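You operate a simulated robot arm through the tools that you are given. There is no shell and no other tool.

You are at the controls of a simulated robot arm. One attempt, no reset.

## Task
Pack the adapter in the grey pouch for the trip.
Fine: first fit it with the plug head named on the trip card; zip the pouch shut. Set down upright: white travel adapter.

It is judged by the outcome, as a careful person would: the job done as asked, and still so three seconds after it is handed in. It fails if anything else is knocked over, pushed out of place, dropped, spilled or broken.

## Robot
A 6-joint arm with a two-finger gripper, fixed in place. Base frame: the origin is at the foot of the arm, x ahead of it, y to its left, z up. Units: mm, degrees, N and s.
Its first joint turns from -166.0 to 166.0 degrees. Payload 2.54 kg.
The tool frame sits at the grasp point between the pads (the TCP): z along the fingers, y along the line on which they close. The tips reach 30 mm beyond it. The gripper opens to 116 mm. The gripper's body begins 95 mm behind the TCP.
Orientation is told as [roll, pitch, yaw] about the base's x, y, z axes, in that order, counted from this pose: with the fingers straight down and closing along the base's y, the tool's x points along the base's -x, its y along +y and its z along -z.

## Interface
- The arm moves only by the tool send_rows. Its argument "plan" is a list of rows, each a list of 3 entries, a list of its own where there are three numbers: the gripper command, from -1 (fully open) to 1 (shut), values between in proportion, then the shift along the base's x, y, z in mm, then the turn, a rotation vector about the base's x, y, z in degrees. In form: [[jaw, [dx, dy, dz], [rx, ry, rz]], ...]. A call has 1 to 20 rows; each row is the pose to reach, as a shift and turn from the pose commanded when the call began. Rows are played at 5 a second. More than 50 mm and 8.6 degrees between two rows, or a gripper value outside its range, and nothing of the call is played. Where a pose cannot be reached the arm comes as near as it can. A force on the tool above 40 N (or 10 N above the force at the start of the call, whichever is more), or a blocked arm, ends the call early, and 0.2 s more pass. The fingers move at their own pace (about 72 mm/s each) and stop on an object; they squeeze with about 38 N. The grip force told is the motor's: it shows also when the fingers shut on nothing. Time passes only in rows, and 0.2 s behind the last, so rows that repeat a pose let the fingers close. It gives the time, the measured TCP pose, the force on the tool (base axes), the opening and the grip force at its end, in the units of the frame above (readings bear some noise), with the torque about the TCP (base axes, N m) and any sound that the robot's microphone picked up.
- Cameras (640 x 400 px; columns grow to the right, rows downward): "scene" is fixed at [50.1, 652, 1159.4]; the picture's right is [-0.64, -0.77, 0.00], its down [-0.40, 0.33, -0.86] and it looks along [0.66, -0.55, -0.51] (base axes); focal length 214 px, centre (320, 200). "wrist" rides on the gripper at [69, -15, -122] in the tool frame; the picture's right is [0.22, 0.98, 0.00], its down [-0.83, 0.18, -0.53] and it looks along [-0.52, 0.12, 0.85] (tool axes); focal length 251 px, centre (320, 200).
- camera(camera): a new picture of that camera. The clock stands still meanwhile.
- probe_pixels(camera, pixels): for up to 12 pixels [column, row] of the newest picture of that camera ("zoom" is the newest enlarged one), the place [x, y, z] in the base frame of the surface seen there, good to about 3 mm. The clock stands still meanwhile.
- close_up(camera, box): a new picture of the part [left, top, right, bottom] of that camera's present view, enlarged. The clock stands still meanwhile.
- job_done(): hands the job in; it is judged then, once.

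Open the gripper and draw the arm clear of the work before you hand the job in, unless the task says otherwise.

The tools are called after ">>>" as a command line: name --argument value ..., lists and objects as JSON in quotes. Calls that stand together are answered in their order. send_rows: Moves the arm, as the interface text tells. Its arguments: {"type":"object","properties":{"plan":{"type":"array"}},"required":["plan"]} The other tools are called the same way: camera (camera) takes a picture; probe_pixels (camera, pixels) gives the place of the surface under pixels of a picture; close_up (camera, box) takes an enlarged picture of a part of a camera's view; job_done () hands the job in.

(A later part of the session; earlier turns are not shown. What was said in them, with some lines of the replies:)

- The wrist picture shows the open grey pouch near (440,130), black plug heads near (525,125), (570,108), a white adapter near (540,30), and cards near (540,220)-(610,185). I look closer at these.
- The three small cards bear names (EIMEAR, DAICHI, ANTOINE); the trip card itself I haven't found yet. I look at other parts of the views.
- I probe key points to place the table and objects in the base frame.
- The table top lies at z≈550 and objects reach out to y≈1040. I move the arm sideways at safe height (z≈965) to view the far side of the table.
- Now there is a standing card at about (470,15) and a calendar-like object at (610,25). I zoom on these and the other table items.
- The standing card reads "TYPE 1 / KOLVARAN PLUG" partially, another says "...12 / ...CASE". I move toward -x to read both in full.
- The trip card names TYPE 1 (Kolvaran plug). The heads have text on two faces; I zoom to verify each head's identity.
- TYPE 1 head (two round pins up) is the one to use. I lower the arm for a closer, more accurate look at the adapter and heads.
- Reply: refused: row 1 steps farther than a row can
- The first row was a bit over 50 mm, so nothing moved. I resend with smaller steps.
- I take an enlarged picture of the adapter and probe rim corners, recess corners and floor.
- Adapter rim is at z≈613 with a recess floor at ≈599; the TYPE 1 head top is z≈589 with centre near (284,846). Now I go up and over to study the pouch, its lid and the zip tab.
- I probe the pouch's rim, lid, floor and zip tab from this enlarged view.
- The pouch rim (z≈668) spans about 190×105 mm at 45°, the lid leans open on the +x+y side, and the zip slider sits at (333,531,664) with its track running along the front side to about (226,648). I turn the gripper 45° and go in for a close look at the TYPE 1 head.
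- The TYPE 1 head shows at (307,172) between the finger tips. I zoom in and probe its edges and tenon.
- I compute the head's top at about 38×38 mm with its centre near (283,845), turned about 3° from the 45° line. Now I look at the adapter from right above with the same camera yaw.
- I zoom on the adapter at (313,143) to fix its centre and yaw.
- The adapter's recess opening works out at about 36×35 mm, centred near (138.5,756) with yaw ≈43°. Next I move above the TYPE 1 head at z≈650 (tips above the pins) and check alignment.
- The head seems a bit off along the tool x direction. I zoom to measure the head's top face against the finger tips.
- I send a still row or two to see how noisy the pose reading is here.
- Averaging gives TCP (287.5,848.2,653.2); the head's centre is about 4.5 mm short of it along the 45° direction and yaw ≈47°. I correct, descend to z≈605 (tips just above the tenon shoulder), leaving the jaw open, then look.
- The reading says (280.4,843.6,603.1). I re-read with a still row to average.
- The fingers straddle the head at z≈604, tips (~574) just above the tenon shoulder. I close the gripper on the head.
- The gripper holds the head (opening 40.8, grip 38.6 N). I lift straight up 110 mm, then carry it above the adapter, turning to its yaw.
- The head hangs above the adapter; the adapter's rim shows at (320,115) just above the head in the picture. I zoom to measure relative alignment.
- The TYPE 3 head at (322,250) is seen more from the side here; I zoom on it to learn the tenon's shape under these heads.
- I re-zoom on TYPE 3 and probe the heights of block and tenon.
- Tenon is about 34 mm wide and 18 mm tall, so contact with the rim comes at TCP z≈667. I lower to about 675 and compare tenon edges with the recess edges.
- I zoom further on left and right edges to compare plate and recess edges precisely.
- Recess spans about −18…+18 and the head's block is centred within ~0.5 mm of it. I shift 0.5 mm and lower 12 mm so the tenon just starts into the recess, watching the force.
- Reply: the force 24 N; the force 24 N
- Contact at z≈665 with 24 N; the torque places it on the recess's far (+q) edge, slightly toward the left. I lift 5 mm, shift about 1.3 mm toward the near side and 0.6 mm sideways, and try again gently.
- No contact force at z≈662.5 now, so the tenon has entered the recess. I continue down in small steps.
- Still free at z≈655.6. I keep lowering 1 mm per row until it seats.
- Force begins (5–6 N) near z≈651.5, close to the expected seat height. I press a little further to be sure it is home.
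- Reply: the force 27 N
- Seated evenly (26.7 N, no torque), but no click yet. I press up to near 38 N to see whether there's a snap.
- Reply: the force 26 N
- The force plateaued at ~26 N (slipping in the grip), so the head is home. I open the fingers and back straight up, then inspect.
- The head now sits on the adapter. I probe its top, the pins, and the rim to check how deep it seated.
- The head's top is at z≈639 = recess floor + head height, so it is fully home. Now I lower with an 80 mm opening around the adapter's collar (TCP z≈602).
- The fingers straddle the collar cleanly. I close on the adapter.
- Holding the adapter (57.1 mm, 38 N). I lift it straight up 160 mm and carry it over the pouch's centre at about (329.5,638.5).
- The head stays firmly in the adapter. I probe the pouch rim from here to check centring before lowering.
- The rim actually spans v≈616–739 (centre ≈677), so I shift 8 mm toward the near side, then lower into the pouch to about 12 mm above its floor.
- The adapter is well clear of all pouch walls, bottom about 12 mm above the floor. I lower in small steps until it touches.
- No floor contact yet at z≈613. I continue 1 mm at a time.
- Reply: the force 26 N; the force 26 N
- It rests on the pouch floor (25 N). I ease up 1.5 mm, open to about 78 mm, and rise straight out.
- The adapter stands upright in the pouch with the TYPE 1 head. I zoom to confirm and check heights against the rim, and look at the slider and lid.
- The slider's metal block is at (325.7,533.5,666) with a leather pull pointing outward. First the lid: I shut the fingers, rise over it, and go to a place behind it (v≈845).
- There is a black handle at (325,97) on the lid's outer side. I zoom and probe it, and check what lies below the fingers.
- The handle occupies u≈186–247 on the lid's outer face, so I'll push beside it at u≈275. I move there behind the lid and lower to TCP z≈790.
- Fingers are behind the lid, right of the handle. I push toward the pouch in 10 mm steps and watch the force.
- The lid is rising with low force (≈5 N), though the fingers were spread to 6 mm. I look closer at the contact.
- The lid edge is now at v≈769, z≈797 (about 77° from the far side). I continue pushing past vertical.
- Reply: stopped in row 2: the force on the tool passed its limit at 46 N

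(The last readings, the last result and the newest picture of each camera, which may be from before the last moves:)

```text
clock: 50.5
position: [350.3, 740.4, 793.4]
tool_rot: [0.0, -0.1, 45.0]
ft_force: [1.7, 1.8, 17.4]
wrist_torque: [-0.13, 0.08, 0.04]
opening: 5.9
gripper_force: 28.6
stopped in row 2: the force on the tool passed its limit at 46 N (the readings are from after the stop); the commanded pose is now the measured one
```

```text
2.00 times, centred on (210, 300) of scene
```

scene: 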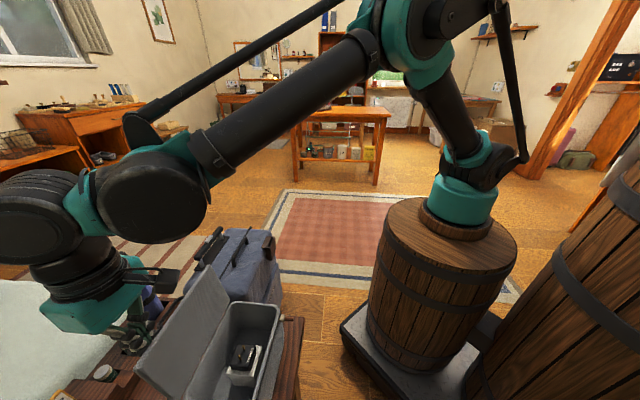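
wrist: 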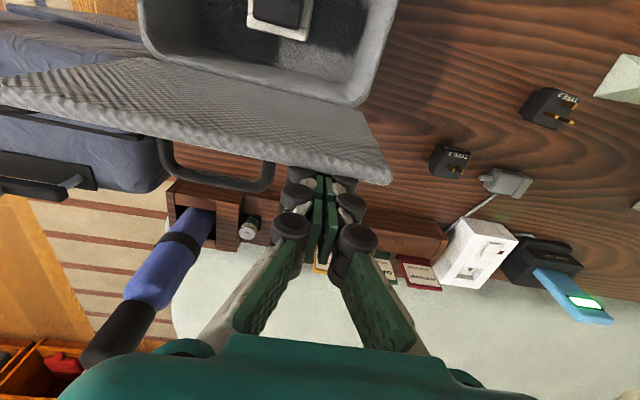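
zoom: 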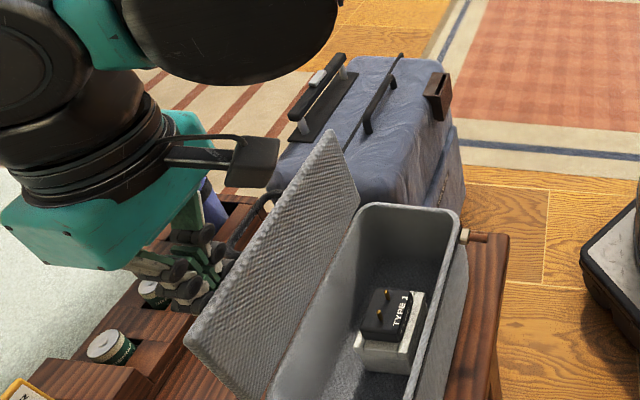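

The force limit tripped: the rising lid edge caught under a finger knuckle (force mostly upward). I raise 18 mm so only the smooth tip pushes, then push on gently.

>>> send_rows --plan '[[1, [0, 0, 8], [0, 0, 0]], [1, [0, 0, 18], [0, 0, 0]], [1, [-3.5, -3.5, 18], [0, 0, 0]], [1, [-7.1, -7.1, 18], [0, 0, 0]], [1, [-10.6, -10.6, 18], [0, 0, 0]], [1, [-14.1, -14.1, 18], [0, 0, 0]]]'

>>> camera --camera "wrist"

>>> close_up --camera "scene" --box '[90, 200, 330, 400]'

```text
clock: 51.9
position: [336.7, 725.7, 809.3]
tool_rot: [0.0, 0.0, 45.0]
ft_force: [-1.3, 0.3, 0.3]
wrist_torque: [-0.03, -0.05, 0.03]
opening: 0.0
gripper_force: 28.5
```

```text
taken
```

wrist: 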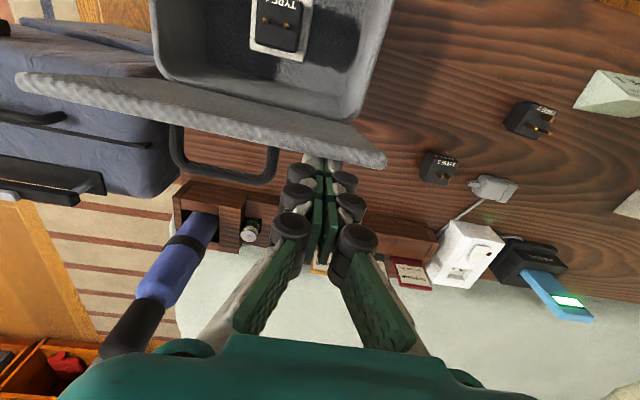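

```text
2.00 times, centred on (210, 300) of scene
```

zoom: 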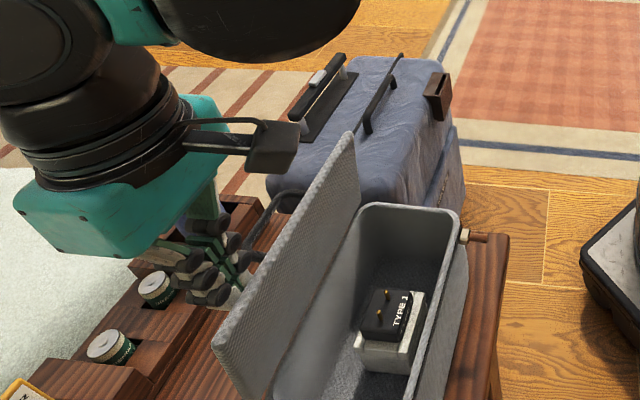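

It moves freely now, the lid near vertical. I keep pushing toward the pouch.

>>> send_rows --plan '[[1, [-4.2, -4.2, 0], [0, 0, 0]], [1, [-8.5, -8.5, 0], [0, 0, 0]], [1, [-12.7, -12.7, 0], [0, 0, 0]], [1, [-17, -17, 0], [0, 0, 0]], [1, [-21.2, -21.2, 0], [0, 0, 0]]]'

>>> camera --camera "wrist"

>>> close_up --camera "scene" --box '[90, 200, 330, 400]'

```text
clock: 53.1
position: [314.6, 705.9, 810.5]
tool_rot: [0.1, 0.1, 45.1]
ft_force: [0.3, 0.7, -0.1]
wrist_torque: [-0.04, 0.02, 0.0]
opening: 0.0
gripper_force: 28.7
```

```text
taken
```

wrist: 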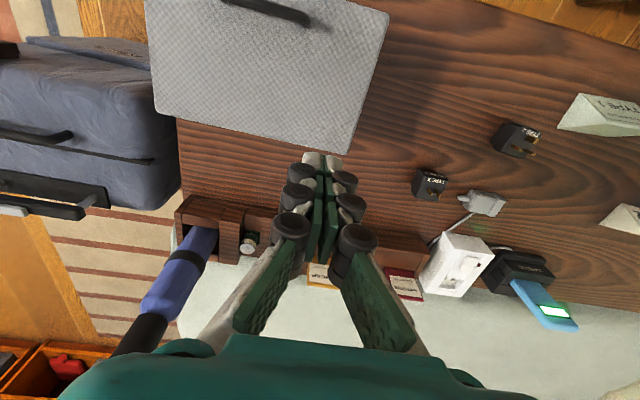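

```text
2.00 times, centred on (210, 300) of scene
```

zoom: 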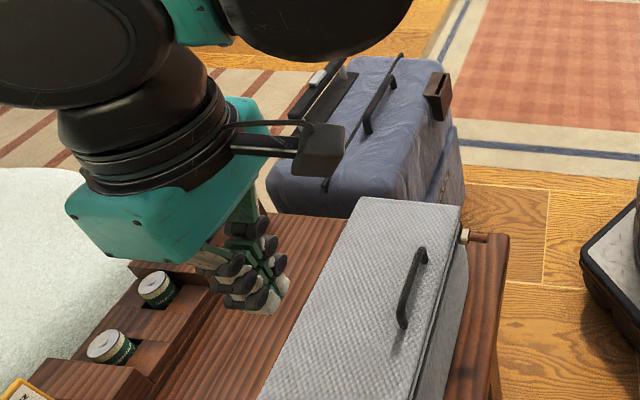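

The lid swung over and closed. I rise and move back toward the front to inspect the lid's fit and the zip slider.

>>> send_rows --plan '[[1, [0, 0, 30], [0, 0, 0]], [1, [-20, -20, 40], [0, 0, 0]], [1, [-50, -50, 40], [0, 0, 0]], [1, [-80, -80, 40], [0, 0, 0]], [1, [-85, -115, 40], [0, 0, 0]], [1, [-85, -150, 40], [0, 0, 0]], [1, [-85, -180, 40], [0, 0, 0]], [1, [-85, -180, 40], [0, 0, 0]]]'

>>> camera --camera "wrist"

>>> camera --camera "scene"

```text
clock: 54.9
position: [229.8, 525.2, 850.0]
tool_rot: [0.1, 0.0, 45.0]
ft_force: [0.8, -0.7, -0.1]
wrist_torque: [0.02, 0.01, 0.02]
opening: 0.0
gripper_force: 29.3
```

```text
taken
```

wrist: 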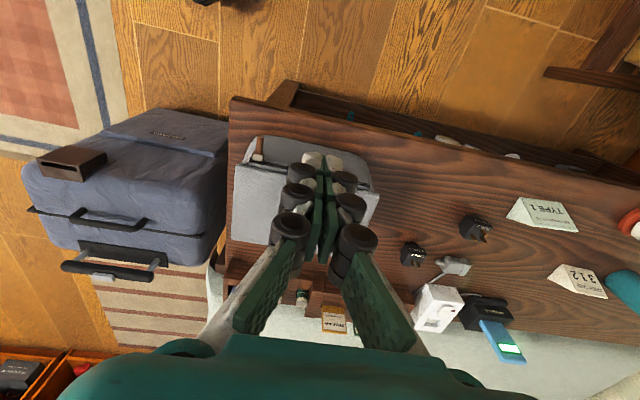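

```text
taken
```

scene: 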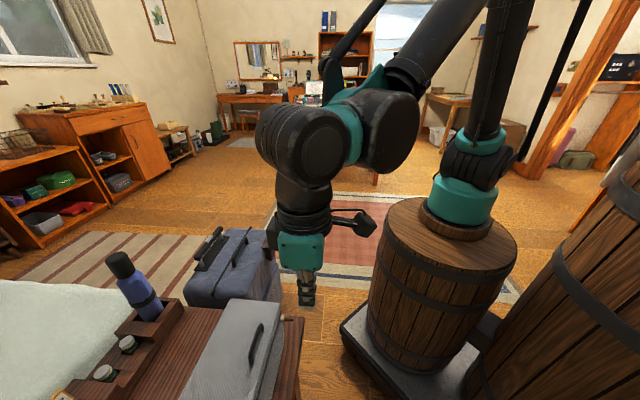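

>>> close_up --camera "wrist" --box '[225, 120, 395, 250]'

>>> close_up --camera "scene" --box '[170, 280, 320, 400]'

>>> probe_pixels --camera "scene" --pixels '[[240, 310], [275, 308], [200, 380], [250, 390], [230, 350], [262, 345], [247, 360], [283, 318], [296, 319], [270, 330], [258, 370], [275, 312]]'

```text
3.08 times, centred on (310, 185) of wrist
```

zoom: 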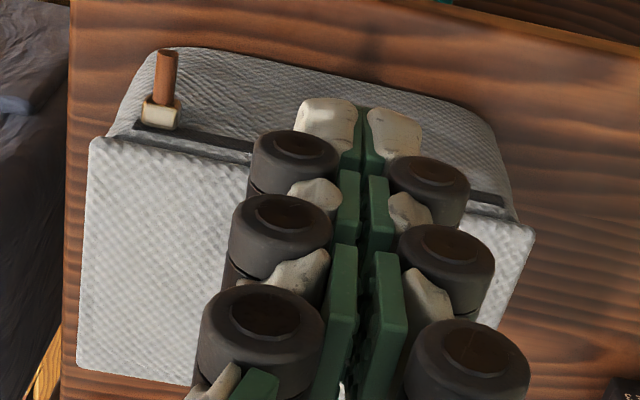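

```text
3.33 times, centred on (245, 340) of scene
```

zoom: 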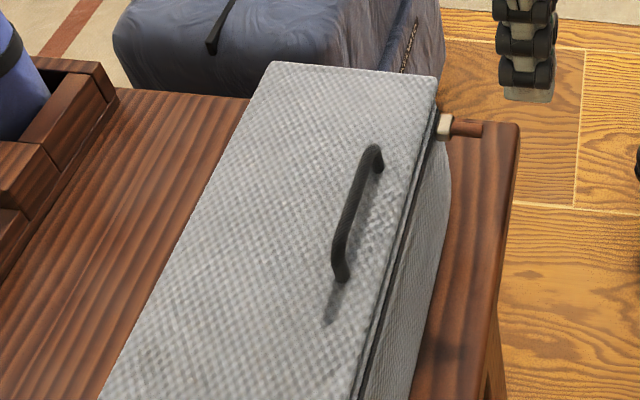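

```text
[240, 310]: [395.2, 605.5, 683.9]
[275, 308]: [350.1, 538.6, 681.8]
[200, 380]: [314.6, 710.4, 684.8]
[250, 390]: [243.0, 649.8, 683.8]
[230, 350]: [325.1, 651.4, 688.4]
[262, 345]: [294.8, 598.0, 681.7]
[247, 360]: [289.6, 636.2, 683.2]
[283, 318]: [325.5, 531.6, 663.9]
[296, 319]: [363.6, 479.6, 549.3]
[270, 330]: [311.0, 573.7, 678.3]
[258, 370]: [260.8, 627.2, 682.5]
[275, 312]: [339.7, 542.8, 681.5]
```

The lid lies flat at z≈683. Now I move for a close view of the slider at (325.5,531.6,664).

>>> send_rows --plan '[[1, [12, 6, -35], [0, 0, 0]], [1, [24.8, 12.2, -75], [0, 0, 0]], [1, [24.8, 12.2, -75], [0, 0, 0]]]'

>>> camera --camera "wrist"

>>> close_up --camera "wrist" --box '[200, 100, 300, 180]'

```text
clock: 55.7
position: [254.3, 536.0, 773.5]
tool_rot: [0.1, 0.0, 45.1]
ft_force: [-0.1, 0.2, -0.6]
wrist_torque: [-0.02, 0.01, -0.01]
opening: 0.0
gripper_force: 28.6
```

```text
taken
```

wrist: 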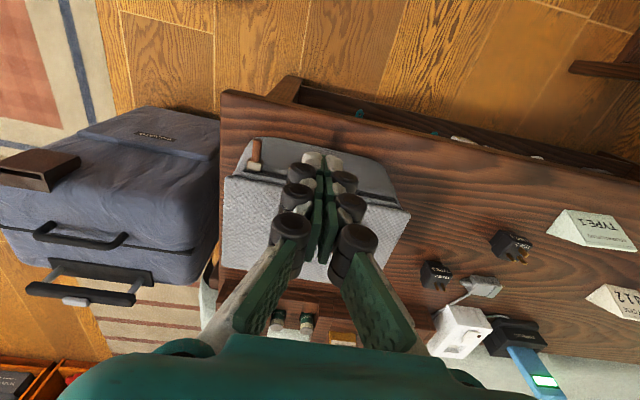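

```text
5.00 times, centred on (250, 140) of wrist
```

zoom: 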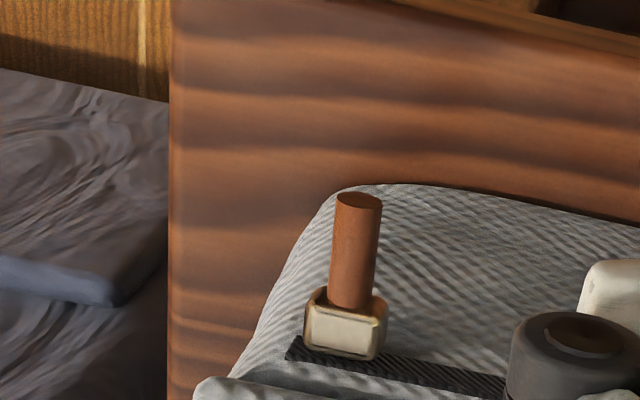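

I probe the slider block, pull tab and track ends in this enlarged view.

>>> probe_pixels --camera "zoom" --pixels '[[345, 328], [312, 320], [378, 340], [345, 350], [345, 300], [355, 280], [357, 240], [360, 205], [292, 348], [450, 378], [360, 360], [350, 190]]'

>>> probe_pixels --camera "wrist" --pixels '[[380, 192], [370, 190], [385, 196], [395, 203], [360, 186], [228, 180], [300, 150], [350, 160], [380, 170], [404, 215], [262, 175], [240, 172]]'

```text
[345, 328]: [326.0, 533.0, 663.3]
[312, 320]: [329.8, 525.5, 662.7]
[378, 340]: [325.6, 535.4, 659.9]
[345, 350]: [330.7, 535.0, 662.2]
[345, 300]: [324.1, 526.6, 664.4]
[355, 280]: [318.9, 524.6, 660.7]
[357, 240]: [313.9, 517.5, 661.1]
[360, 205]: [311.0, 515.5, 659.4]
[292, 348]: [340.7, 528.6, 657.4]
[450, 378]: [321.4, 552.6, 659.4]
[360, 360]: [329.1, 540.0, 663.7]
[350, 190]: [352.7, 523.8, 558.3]
```

```text
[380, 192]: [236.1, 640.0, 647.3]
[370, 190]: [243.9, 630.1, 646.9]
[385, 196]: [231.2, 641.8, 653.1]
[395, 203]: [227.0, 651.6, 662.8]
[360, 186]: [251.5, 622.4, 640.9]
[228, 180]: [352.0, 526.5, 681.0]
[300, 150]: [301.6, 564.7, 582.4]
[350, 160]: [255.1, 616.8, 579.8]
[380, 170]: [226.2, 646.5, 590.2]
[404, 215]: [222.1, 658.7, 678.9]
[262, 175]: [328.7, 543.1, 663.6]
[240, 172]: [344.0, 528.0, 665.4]
```

The pull tab runs from v≈600 to 583 at u≈145, z≈656. I position the gripper (40 mm open) above the tab and descend part way to check.

>>> send_rows --plan '[[0.3, [30, -7, 0], [0, 0, 0]], [0.3, [61.8, -14.9, 0], [0, 0, 0]], [0.3, [61.8, -14.9, -30], [0, 0, 0]], [0.3, [61.8, -14.9, -60], [0, 0, 0]], [0.3, [61.8, -14.9, -60], [0, 0, 0]]]'

>>> camera --camera "wrist"

>>> close_up --camera "wrist" --box '[240, 100, 400, 220]'

```text
clock: 56.9
position: [316.7, 522.4, 715.6]
tool_rot: [0.2, 0.0, 45.0]
ft_force: [-0.8, 0.7, 0.4]
wrist_torque: [-0.01, 0.02, 0.01]
opening: 40.4
gripper_force: 0.0
```

```text
taken
```

wrist: 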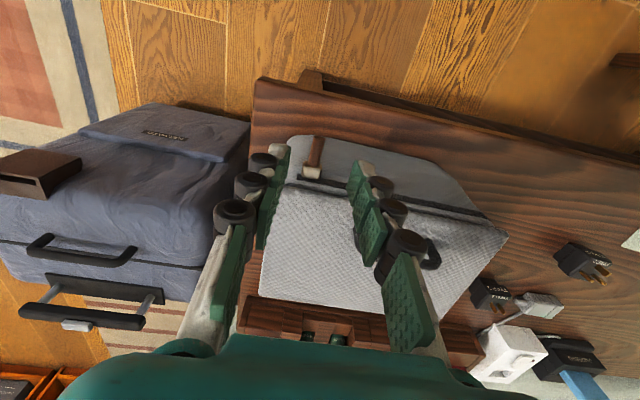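

```text
3.33 times, centred on (320, 160) of wrist
```

zoom: 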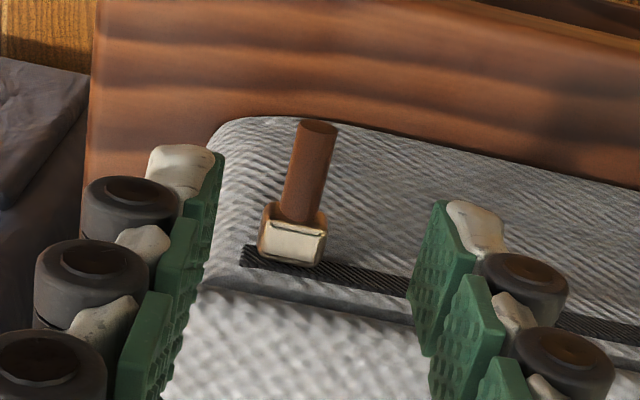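

The tab sits between the open fingers (tab mid at about (317,151)). I shift slightly outward for lid clearance and descend to TCP z≈668.

>>> send_rows --plan '[[0.3, [-1, -3.2, 0], [0, 0, 0]], [0.3, [-1, -3.2, -16], [0, 0, 0]], [0.3, [-1, -3.2, -32], [0, 0, 0]], [0.3, [-1, -3.2, -47], [0, 0, 0]], [0.3, [-1, -3.2, -47], [0, 0, 0]]]'

>>> camera --camera "wrist"

>>> close_up --camera "wrist" --box '[240, 120, 400, 240]'

>>> close_up --camera "scene" --box '[200, 260, 360, 400]'

```text
clock: 58.1
position: [317.4, 518.4, 669.3]
tool_rot: [0.1, 0.1, 44.9]
ft_force: [-0.4, -0.1, -1.3]
wrist_torque: [-0.02, -0.01, -0.05]
opening: 40.4
gripper_force: 0.1
```

```text
taken
```

wrist: 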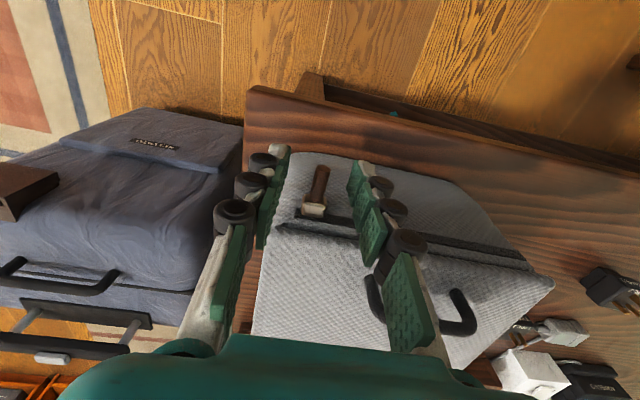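

```text
3.33 times, centred on (320, 180) of wrist
```

zoom: 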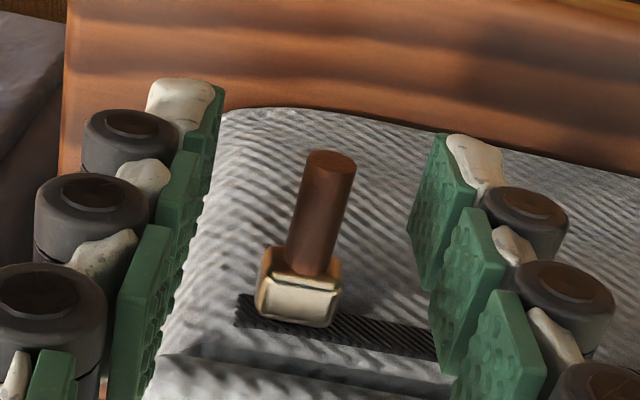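

```text
2.86 times, centred on (280, 330) of scene
```

zoom: 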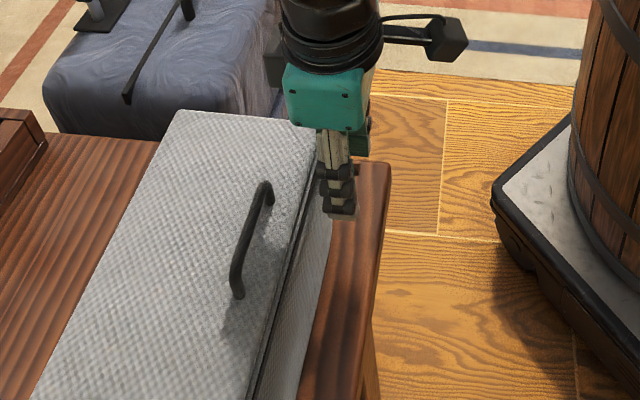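

The tab is between the pads. I close on it.

>>> send_rows --plan '[[1, [0, 0, 0], [0, 0, 0]], [1, [0, 0, 0], [0, 0, 0]], [1, [0, 0, 0], [0, 0, 0]], [1, [0, 0, 0], [0, 0, 0]]]'

>>> close_up --camera "wrist" --box '[240, 120, 400, 240]'

```text
clock: 59.1
position: [316.8, 518.8, 668.7]
tool_rot: [0.1, 0.0, 45.0]
ft_force: [1.5, 0.6, -0.7]
wrist_torque: [0.05, -0.03, -0.28]
opening: 6.5
gripper_force: 34.4
```

```text
3.33 times, centred on (320, 180) of wrist
```

zoom: 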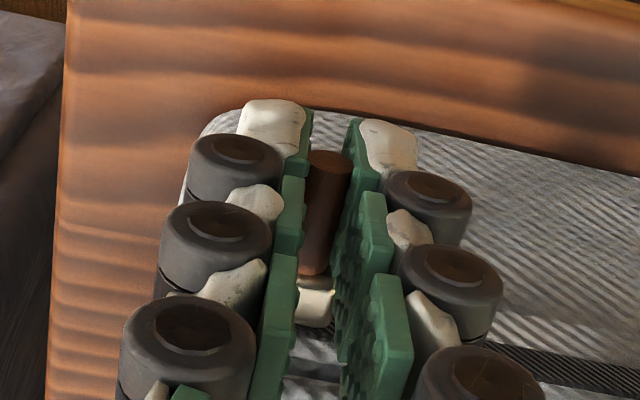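

It grips the tab (6.5 mm). I pull along the track toward +u, first 24 mm, watching the force and sound.

>>> send_rows --plan '[[1, [-2.8, 2.85, 0], [0, 0, 0]], [1, [-5.6, 5.7, 0], [0, 0, 0]], [1, [-8.4, 8.5, 0], [0, 0, 0]], [1, [-11.2, 11.4, 0], [0, 0, 0]], [1, [-14, 14.2, 0], [0, 0, 0]], [1, [-16.8, 17.1, 0], [0, 0, 0]]]'

>>> camera --camera "wrist"

>>> close_up --camera "wrist" --box '[240, 120, 400, 240]'

```text
clock: 60.5
position: [299.9, 536.9, 668.8]
tool_rot: [0.3, -0.1, 45.0]
ft_force: [2.3, 2.3, 19.3]
wrist_torque: [0.45, -0.45, -0.28]
opening: 6.9
gripper_force: 34.7
```

```text
taken
```

wrist: 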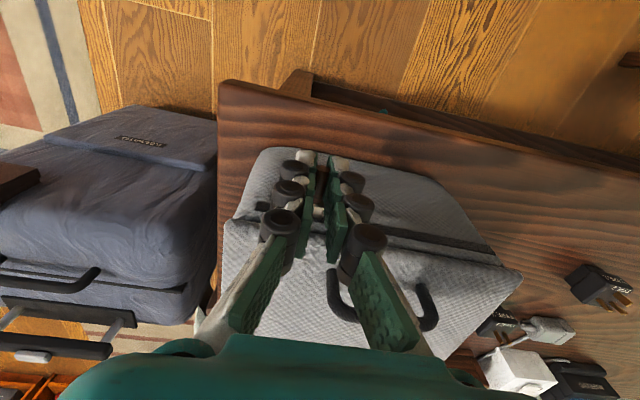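

```text
3.33 times, centred on (320, 180) of wrist
```

zoom: 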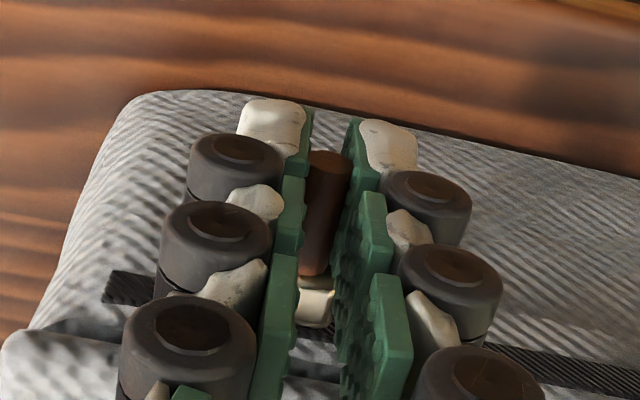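

The slider follows (its block is still between the fingers), but a 19 N upward load built up; the track likely rises slightly. I raise ~1.5 mm to relieve it.

>>> send_rows --plan '[[1, [0, 0, 0.8], [0, 0, 0]], [1, [0, 0, 1.6], [0, 0, 0]], [1, [0, 0, 1.6], [0, 0, 0]]]'

```text
clock: 61.3
position: [298.6, 536.8, 670.5]
tool_rot: [0.0, -0.1, 45.0]
ft_force: [1.1, 0.9, 0.3]
wrist_torque: [-0.23, 0.24, -0.2]
opening: 6.6
gripper_force: 35.4
```

Relieved. I continue along the track with a slight rise.

>>> send_rows --plan '[[1, [-4.2, 4.3, 0.2], [0, 0, 0]], [1, [-8.4, 8.5, 0.4], [0, 0, 0]], [1, [-12.6, 12.8, 0.6], [0, 0, 0]], [1, [-16.8, 17.1, 0.8], [0, 0, 0]], [1, [-21, 21.4, 1.0], [0, 0, 0]]]'

>>> close_up --camera "wrist" --box '[200, 100, 440, 280]'

```text
clock: 62.5
position: [278.5, 558.7, 670.1]
tool_rot: [0.1, 0.0, 45.1]
ft_force: [0.1, 0.2, -1.5]
wrist_torque: [-0.19, 0.19, -0.16]
opening: 6.4
gripper_force: 34.4
```

```text
2.22 times, centred on (320, 190) of wrist
```

zoom: 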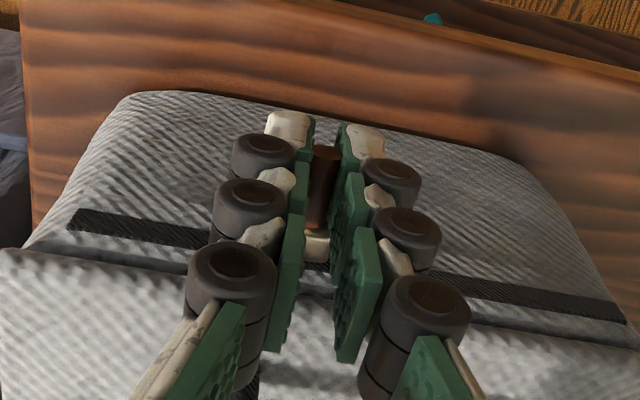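

The slider follows freely; it is about midway (track ends at u≈135 and ≈300). I continue another 45 mm.

>>> send_rows --plan '[[1, [-4.2, 4.3, 0.1], [0, 0, 0]], [1, [-8.4, 8.5, 0.2], [0, 0, 0]], [1, [-12.6, 12.8, 0.3], [0, 0, 0]], [1, [-16.8, 17.1, 0.4], [0, 0, 0]], [1, [-21, 21.4, 0.5], [0, 0, 0]], [1, [-25.2, 25.6, 0.6], [0, 0, 0]], [1, [-31.6, 32, 0.7], [0, 0, 0]]]'

>>> close_up --camera "wrist" --box '[200, 100, 440, 280]'

```text
clock: 64.1
position: [246.7, 590.5, 670.2]
tool_rot: [0.1, 0.0, 45.0]
ft_force: [0.4, -1.1, -6.4]
wrist_torque: [-0.36, 0.4, 0.01]
opening: 6.8
gripper_force: 35.4
```

```text
2.22 times, centred on (320, 190) of wrist
```

zoom: 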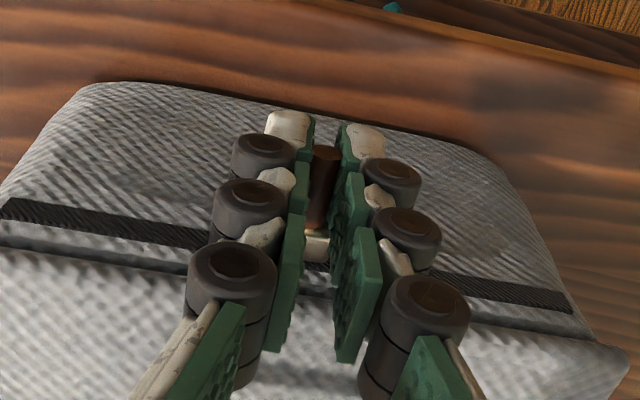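

Still following (Fz −6 N, so no more rise needed). I continue 36 mm with a slight drop.

>>> send_rows --plan '[[1, [-4.2, 4.3, -0.3], [0, 0, 0]], [1, [-8.4, 8.5, -0.5], [0, 0, 0]], [1, [-12.6, 12.8, -0.6], [0, 0, 0]], [1, [-16.8, 17.1, -0.6], [0, 0, 0]], [1, [-21, 21.4, -0.6], [0, 0, 0]], [1, [-25.2, 25.6, -0.6], [0, 0, 0]]]'

>>> close_up --camera "wrist" --box '[200, 100, 440, 280]'

```text
clock: 65.5
position: [221.5, 615.5, 670.2]
tool_rot: [0.2, 0.1, 45.1]
ft_force: [0.3, -0.9, -6.8]
wrist_torque: [-0.38, 0.38, -0.01]
opening: 6.7
gripper_force: 34.8
```

```text
2.22 times, centred on (320, 190) of wrist
```

zoom: 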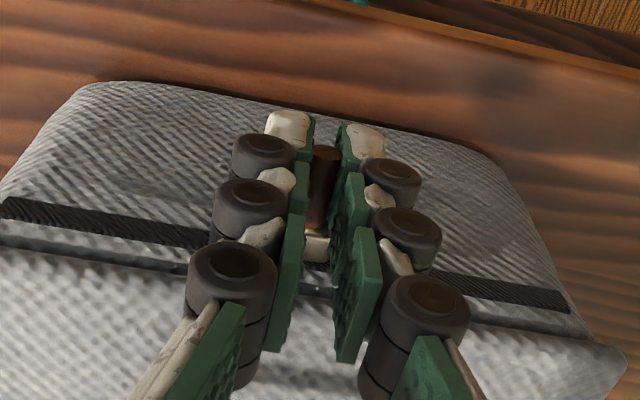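

The picture shows the pouch itself was dragged along (track ends no longer shift relative to the gripper): my upward pull unloaded it. I check the scene to see how far it moved.

>>> camera --camera "scene"

>>> close_up --camera "scene" --box '[140, 240, 340, 400]'

>>> camera --camera "wrist"

```text
taken
```

scene: 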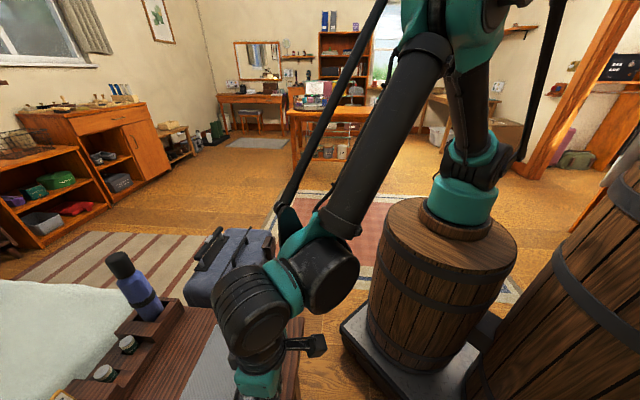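

```text
2.50 times, centred on (240, 320) of scene
```

zoom: 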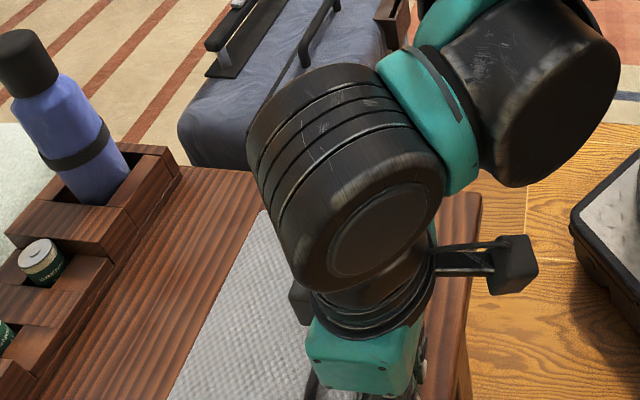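

```text
taken
```

wrist: 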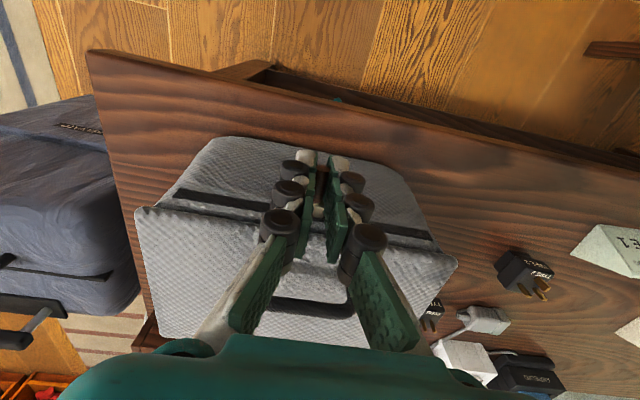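

I probe the lid corners to quantify the displacement.

>>> probe_pixels --camera "wrist" --pixels '[[142, 212], [452, 262], [180, 195], [430, 240], [165, 330], [260, 150], [385, 175], [310, 305]]'

```text
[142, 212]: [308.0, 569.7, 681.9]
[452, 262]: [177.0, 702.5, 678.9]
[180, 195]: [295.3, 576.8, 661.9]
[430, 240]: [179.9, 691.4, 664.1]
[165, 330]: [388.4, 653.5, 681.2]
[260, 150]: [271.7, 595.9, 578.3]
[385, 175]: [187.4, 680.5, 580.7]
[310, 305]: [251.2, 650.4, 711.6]
```

The pouch slid 62 mm along +u without turning. While it's still unloaded I drag it back the same way, half first, and check.

>>> send_rows --plan '[[1, [4.2, -4.3, 0], [0, 0, 0]], [1, [8.4, -8.5, 0], [0, 0, 0]], [1, [12.6, -12.8, 0], [0, 0, 0]], [1, [16.8, -17.1, 0], [0, 0, 0]], [1, [21, -21.4, 0], [0, 0, 0]]]'

>>> camera --camera "wrist"

```text
clock: 66.7
position: [241.6, 594.0, 671.3]
tool_rot: [0.2, 0.0, 45.0]
ft_force: [0.5, -0.2, -6.1]
wrist_torque: [-0.42, 0.38, -0.01]
opening: 6.5
gripper_force: 34.3
```

```text
taken
```

wrist: 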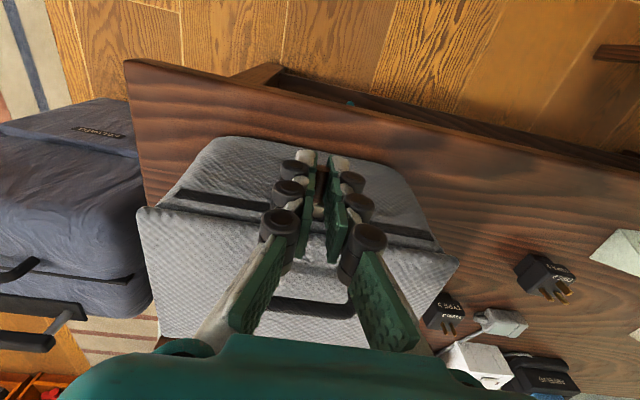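

The pouch follows back (track ends unchanged relative to the fingers). I move the remaining 32 mm.

>>> send_rows --plan '[[1, [4.2, -4.3, 0], [0, 0, 0]], [1, [8.4, -8.5, 0], [0, 0, 0]], [1, [12.6, -12.8, 0], [0, 0, 0]], [1, [16.8, -17.1, 0], [0, 0, 0]], [1, [22, -22.3, 0], [0, 0, 0]]]'

>>> camera --camera "wrist"

>>> probe_pixels --camera "wrist" --pixels '[[142, 212], [452, 262], [180, 195], [430, 240], [165, 330], [260, 150], [385, 175]]'

```text
clock: 67.9
position: [263.8, 570.3, 671.5]
tool_rot: [0.2, 0.0, 44.9]
ft_force: [0.0, -0.2, -6.5]
wrist_torque: [-0.31, 0.37, -0.01]
opening: 6.8
gripper_force: 34.6
```

```text
taken
```

wrist: 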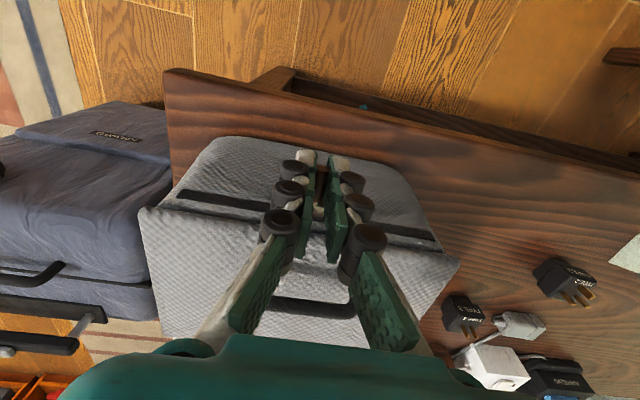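

```text
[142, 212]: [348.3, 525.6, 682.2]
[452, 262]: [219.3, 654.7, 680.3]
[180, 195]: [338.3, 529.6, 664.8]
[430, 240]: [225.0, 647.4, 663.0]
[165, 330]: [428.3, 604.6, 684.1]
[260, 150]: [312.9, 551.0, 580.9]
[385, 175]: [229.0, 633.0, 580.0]
```

The pouch is back within ~2 mm of its first place. Now I press down ~2.2 mm so it stays put by friction, then pull the slider on.

>>> send_rows --plan '[[1, [0, 0, -0.8], [0, 0, 0]], [1, [0, 0, -1.6], [0, 0, 0]], [1, [0, 0, -2.2], [0, 0, 0]], [1, [0, 0, -2.2], [0, 0, 0]]]'

```text
clock: 68.9
position: [265.0, 571.0, 670.0]
tool_rot: [0.1, 0.0, 45.1]
ft_force: [-4.9, -5.3, 5.5]
wrist_torque: [0.45, -0.48, 0.02]
opening: 6.5
gripper_force: 34.5
```

Fz is +5.5 N now. I press 1 mm more and pull 20 mm along the track, then compare with the track ends.

>>> send_rows --plan '[[1, [0, 0, -0.6], [0, 0, 0]], [1, [0, 0, -1.0], [0, 0, 0]], [1, [-2.8, 2.85, -1.0], [0, 0, 0]], [1, [-5.6, 5.7, -1.0], [0, 0, 0]], [1, [-8.4, 8.5, -1.0], [0, 0, 0]], [1, [-11.2, 11.4, -1.0], [0, 0, 0]], [1, [-14.1, 14.3, -1.0], [0, 0, 0]]]'

>>> camera --camera "wrist"

>>> close_up --camera "wrist" --box '[200, 100, 440, 280]'

```text
clock: 70.5
position: [248.9, 585.5, 668.9]
tool_rot: [0.2, 0.0, 45.0]
ft_force: [-5.7, -5.4, 11.8]
wrist_torque: [-0.1, 0.1, -0.02]
opening: 6.7
gripper_force: 34.6
```

```text
taken
```

wrist: 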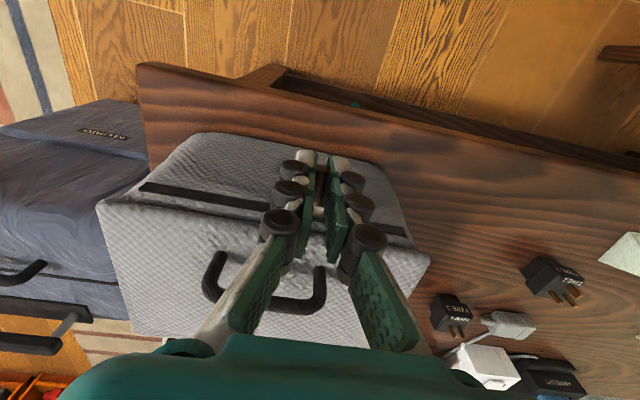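

```text
2.22 times, centred on (320, 190) of wrist
```

zoom: 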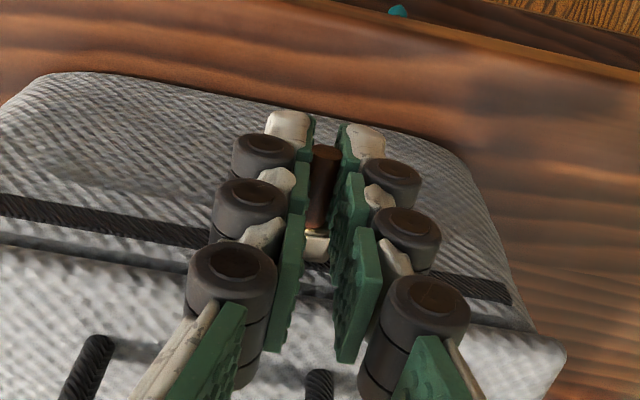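

The slider advances relative to the track now, with 12 N down-force. I continue 25 mm, easing the sideways push by 0.5 mm.

>>> send_rows --plan '[[1, [-3.9, 3.2, -0.3], [0, 0, 0]], [1, [-6.7, 6.0, -0.3], [0, 0, 0]], [1, [-9.5, 8.8, -0.3], [0, 0, 0]], [1, [-12.3, 11.6, -0.3], [0, 0, 0]], [1, [-15.1, 14.5, -0.3], [0, 0, 0]], [1, [-17.9, 17.3, -0.3], [0, 0, 0]]]'

>>> camera --camera "wrist"

>>> probe_pixels --camera "wrist" --pixels '[[70, 205], [400, 250], [110, 185], [390, 238]]'

```text
clock: 71.9
position: [231.7, 603.0, 668.5]
tool_rot: [0.3, -0.1, 45.0]
ft_force: [3.7, 5.4, 14.1]
wrist_torque: [0.46, -0.43, -0.03]
opening: 6.6
gripper_force: 34.7
```

```text
taken
```

wrist: 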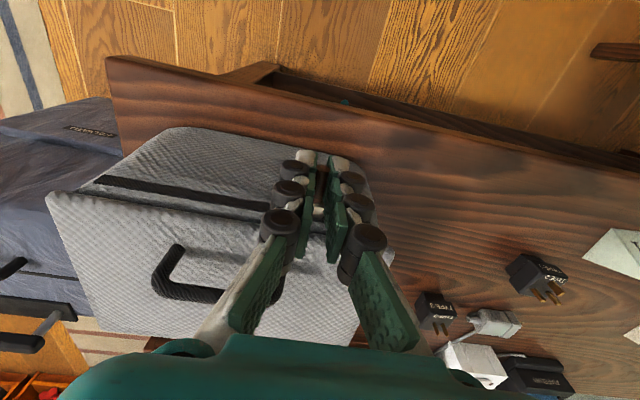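

```text
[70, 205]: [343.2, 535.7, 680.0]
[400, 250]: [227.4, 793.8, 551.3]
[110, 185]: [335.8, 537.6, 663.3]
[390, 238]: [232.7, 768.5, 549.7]
```

Good progress (u≈262, slider still in the fingers, pouch staying). I continue in 4 mm steps toward the track's end, watching for the stop.

>>> send_rows --plan '[[1, [-2.8, 2.9, 0], [0, 0, 0]], [1, [-5.6, 5.8, 0], [0, 0, 0]], [1, [-8.4, 8.6, 0], [0, 0, 0]], [1, [-11.2, 11.4, 0], [0, 0, 0]], [1, [-14, 14.3, 0], [0, 0, 0]]]'

>>> camera --camera "wrist"

>>> close_up --camera "wrist" --box '[200, 100, 440, 280]'

```text
clock: 73.1
position: [218.3, 616.6, 668.4]
tool_rot: [0.2, 0.0, 45.1]
ft_force: [1.8, 1.9, 18.5]
wrist_torque: [0.25, -0.29, -0.01]
opening: 6.6
gripper_force: 35.0
```

```text
taken
```

wrist: 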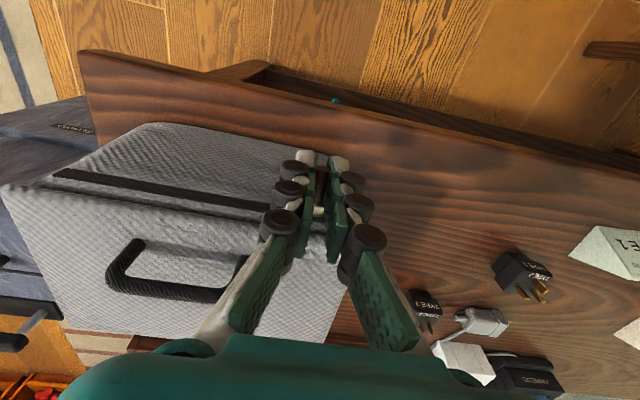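

```text
2.22 times, centred on (320, 190) of wrist
```

zoom: 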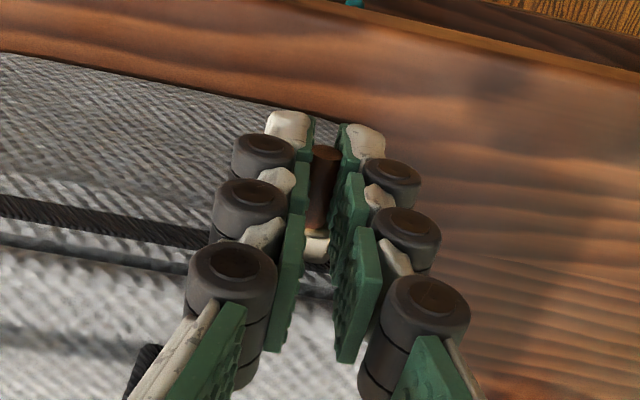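

The slider is ~149 mm from the track's left end, a few mm from the right end. I continue in small steps and read the force.

>>> send_rows --plan '[[1, [-1.4, 1.4, 0], [0, 0, 0]], [1, [-2.8, 2.85, 0], [0, 0, 0]]]'

>>> send_rows --plan '[[1, [-1.4, 1.4, 0], [0, 0, 0]], [1, [-2.8, 2.85, 0], [0, 0, 0]]]'

>>> close_up --camera "wrist" --box '[0, 100, 440, 300]'

```text
clock: 73.7
position: [214.7, 620.8, 668.7]
tool_rot: [0.2, 0.0, 45.0]
ft_force: [1.0, -0.2, 12.3]
wrist_torque: [0.09, -0.08, 0.0]
opening: 6.6
gripper_force: 35.2
```

```text
clock: 74.3
position: [212.1, 623.2, 667.7]
tool_rot: [0.2, 0.0, 45.1]
ft_force: [-1.0, -1.3, 12.6]
wrist_torque: [-0.12, 0.12, -0.02]
opening: 6.7
gripper_force: 34.7
```

```text
1.45 times, centred on (220, 200) of wrist
```

zoom: 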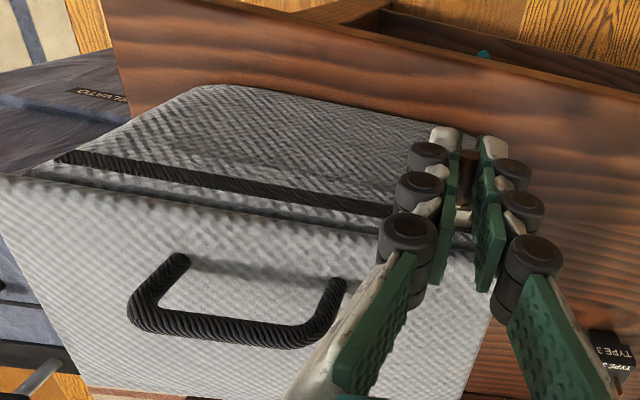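

Still moving (≈154 mm from the left end). I go another few mm and compare again.

>>> send_rows --plan '[[1, [-1.4, 1.4, 0], [0, 0, 0]], [1, [-2.8, 2.85, 0], [0, 0, 0]]]'

>>> close_up --camera "wrist" --box '[0, 100, 440, 300]'

>>> camera --camera "wrist"

```text
clock: 74.9
position: [209.9, 625.6, 668.9]
tool_rot: [0.1, 0.0, 45.0]
ft_force: [1.8, -7.5, 8.5]
wrist_torque: [-0.49, 0.36, -0.06]
opening: 6.5
gripper_force: 34.3
```

```text
1.45 times, centred on (220, 200) of wrist
```

zoom: 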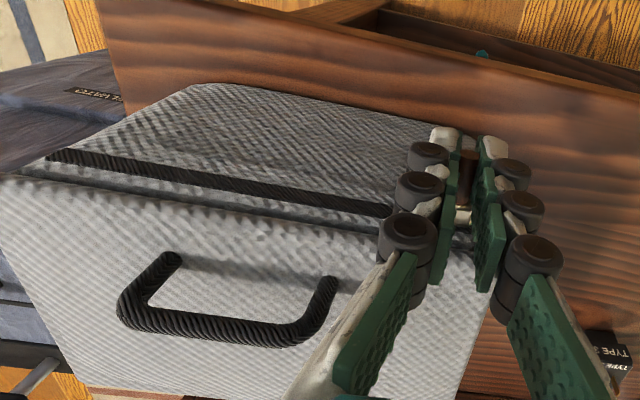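

```text
taken
```

wrist: 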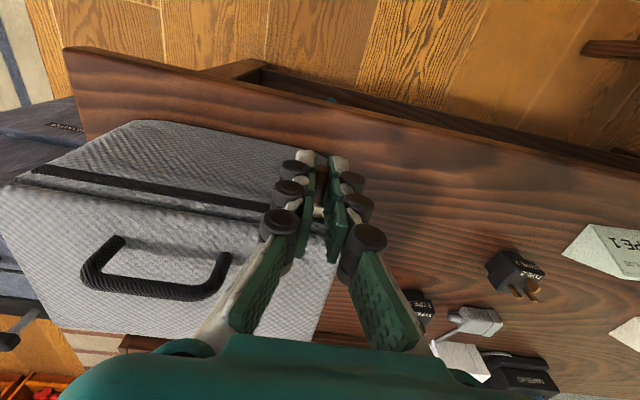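

Resistance of ~7 N along the track has appeared with the slider 159 mm from the left end (8 mm from the right end). I nudge 1.5 mm more with slight down-pressure to confirm the end stop.

>>> send_rows --plan '[[1, [-0.5, 0.5, -0.6], [0, 0, 0]], [1, [-1.1, 1.1, -0.6], [0, 0, 0]], [1, [-1.1, 1.1, -0.6], [0, 0, 0]]]'

>>> close_up --camera "wrist" --box '[0, 100, 440, 300]'

```text
clock: 75.7
position: [208.5, 626.5, 667.8]
tool_rot: [0.3, 0.0, 45.1]
ft_force: [3.0, -11.4, 21.1]
wrist_torque: [-0.12, -0.07, -0.13]
opening: 6.4
gripper_force: 35.0
```

```text
1.45 times, centred on (220, 200) of wrist
```

zoom: 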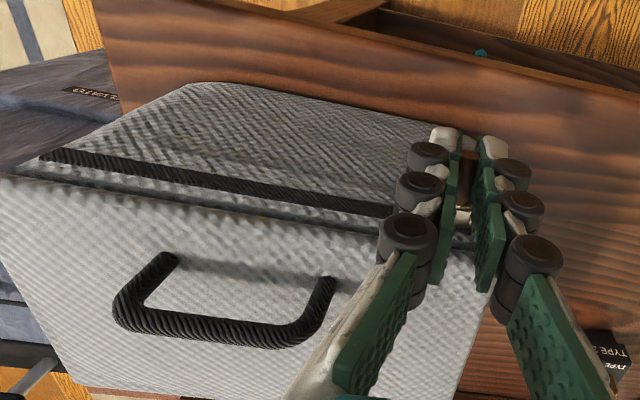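

The slider is against its end stop (10 N). I ease off the down-pressure, open the fingers, and rise straight up.

>>> send_rows --plan '[[1, [0, 0, 1.8], [0, 0, 0]], [0.6, [0, 0, 1.8], [0, 0, 0]], [0.3, [0, 0, 1.8], [0, 0, 0]], [0.3, [0, 0, 1.8], [0, 0, 0]], [0.3, [0, 0, 20], [0, 0, 0]], [0.3, [0, 0, 50], [0, 0, 0]], [0.3, [0, 0, 90], [0, 0, 0]], [0.3, [0, 0, 130], [0, 0, 0]], [0.3, [0, 0, 130], [0, 0, 0]]]'

>>> camera --camera "wrist"

>>> close_up --camera "wrist" --box '[120, 80, 420, 280]'

```text
clock: 77.7
position: [207.2, 629.3, 800.2]
tool_rot: [0.1, 0.0, 44.9]
ft_force: [0.3, 0.2, 0.2]
wrist_torque: [-0.03, 0.03, 0.01]
opening: 40.6
gripper_force: 0.0
```

```text
taken
```

wrist: 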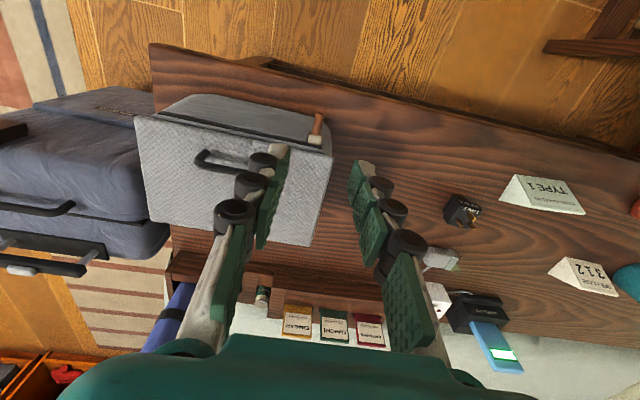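

```text
2.00 times, centred on (270, 180) of wrist
```

zoom: 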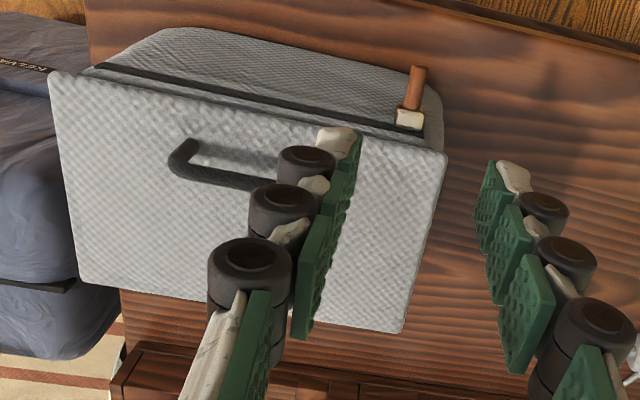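

The slider stands at the track's right end. I zoom on it and check the lid is flush, and view the whole scene.

>>> close_up --camera "wrist" --box '[290, 105, 350, 155]'

>>> probe_pixels --camera "wrist" --pixels '[[316, 139], [318, 120], [165, 113], [330, 147], [140, 125], [338, 158], [240, 200], [160, 200], [310, 220], [458, 210]]'

>>> camera --camera "scene"

>>> close_up --camera "scene" --box '[60, 220, 330, 400]'

```text
8.00 times, centred on (320, 130) of wrist
```

zoom: 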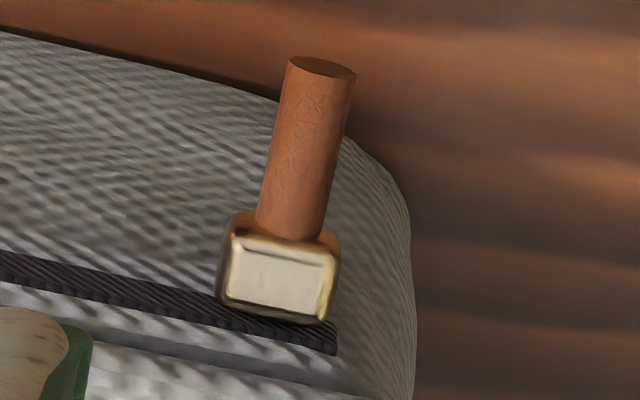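

```text
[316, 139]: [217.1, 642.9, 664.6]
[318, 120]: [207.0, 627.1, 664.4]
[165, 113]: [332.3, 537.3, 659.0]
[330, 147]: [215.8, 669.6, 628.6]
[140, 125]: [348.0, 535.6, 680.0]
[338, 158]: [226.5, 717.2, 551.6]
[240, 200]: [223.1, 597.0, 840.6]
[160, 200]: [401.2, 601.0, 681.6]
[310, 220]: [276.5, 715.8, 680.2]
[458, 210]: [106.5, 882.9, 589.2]
```

```text
taken
```

scene: 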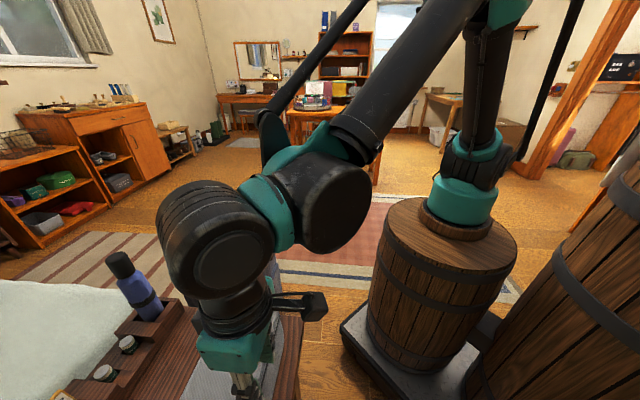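

```text
2.22 times, centred on (195, 310) of scene
```

zoom: 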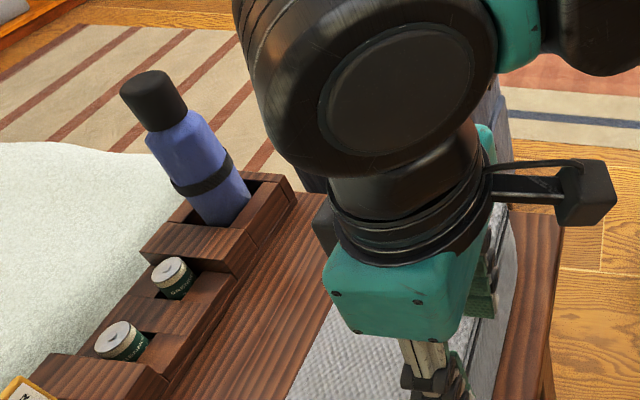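

The slider is at the very end of its track and the lid lies flat (z≈681 everywhere). I withdraw the arm upward and to the side with the gripper open, then take a last look.

>>> send_rows --plan '[[0, [0, 0, 45], [0, 0, 0]], [-0.5, [0, 0, 90], [0, 0, 0]], [-1, [0, 0, 135], [0, 0, 0]], [-1, [0, -40, 150], [0, 0, 0]], [-1, [0, -85, 150], [0, 0, 0]], [-1, [0, -130, 150], [0, 0, 0]], [-1, [0, -175, 150], [0, 0, 0]], [-1, [0, -220, 150], [0, 0, 0]], [-1, [0, -220, 150], [0, 0, 0]]]'

>>> camera --camera "scene"

>>> close_up --camera "scene" --box '[60, 220, 330, 400]'

>>> camera --camera "wrist"

```text
clock: 79.7
position: [207.9, 407.6, 947.5]
tool_rot: [0.1, 0.1, 45.1]
ft_force: [0.1, 0.2, -0.4]
wrist_torque: [0.03, -0.01, 0.01]
opening: 116.0
gripper_force: 0.0
```

```text
taken
```

scene: 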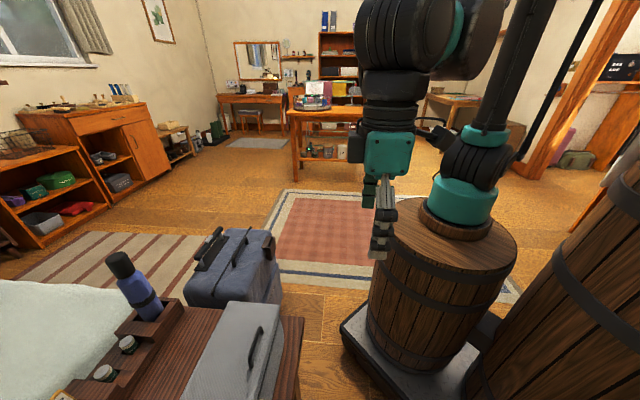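

```text
2.22 times, centred on (195, 310) of scene
```

zoom: 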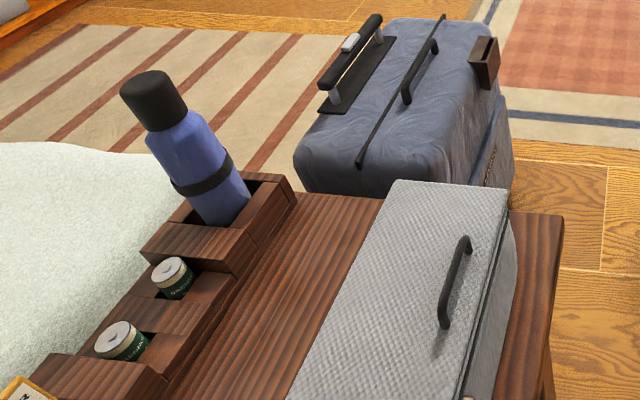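

```text
taken
```

wrist: 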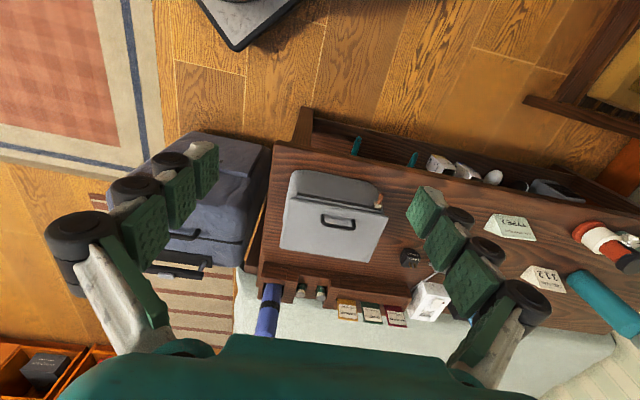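

The pouch is shut and zipped, with the slider at the far end of its track. The other objects look undisturbed, and the arm is clear with the gripper open, so I hand the job in.

>>> job_done

```text
The job is handed in.
```

The adapter is packed in the grey pouch with the TYPE 1 head fitted, and the pouch is zipped shut. The job is handed in.

- **Plug head:** The trip card reads "KOLVARAN PLUG – TYPE 1". I pressed that head into the adapter until it rested on the recess floor; I heard no click.
- **Adapter:** It was standing upright in the pouch when I let go. I could not see it again once the lid was closed.
- **Zip:** The lid lies flat and the slider is against the stop at the far end of its track.
- **Pouch moved:** While I was zipping, the pouch slid about 62 mm along the table. I dragged it back to within a few millimetres of where it started before finishing the zip.

In the last pictures nothing else on the table was knocked over or visibly out of place. The arm is drawn clear with the gripper open.
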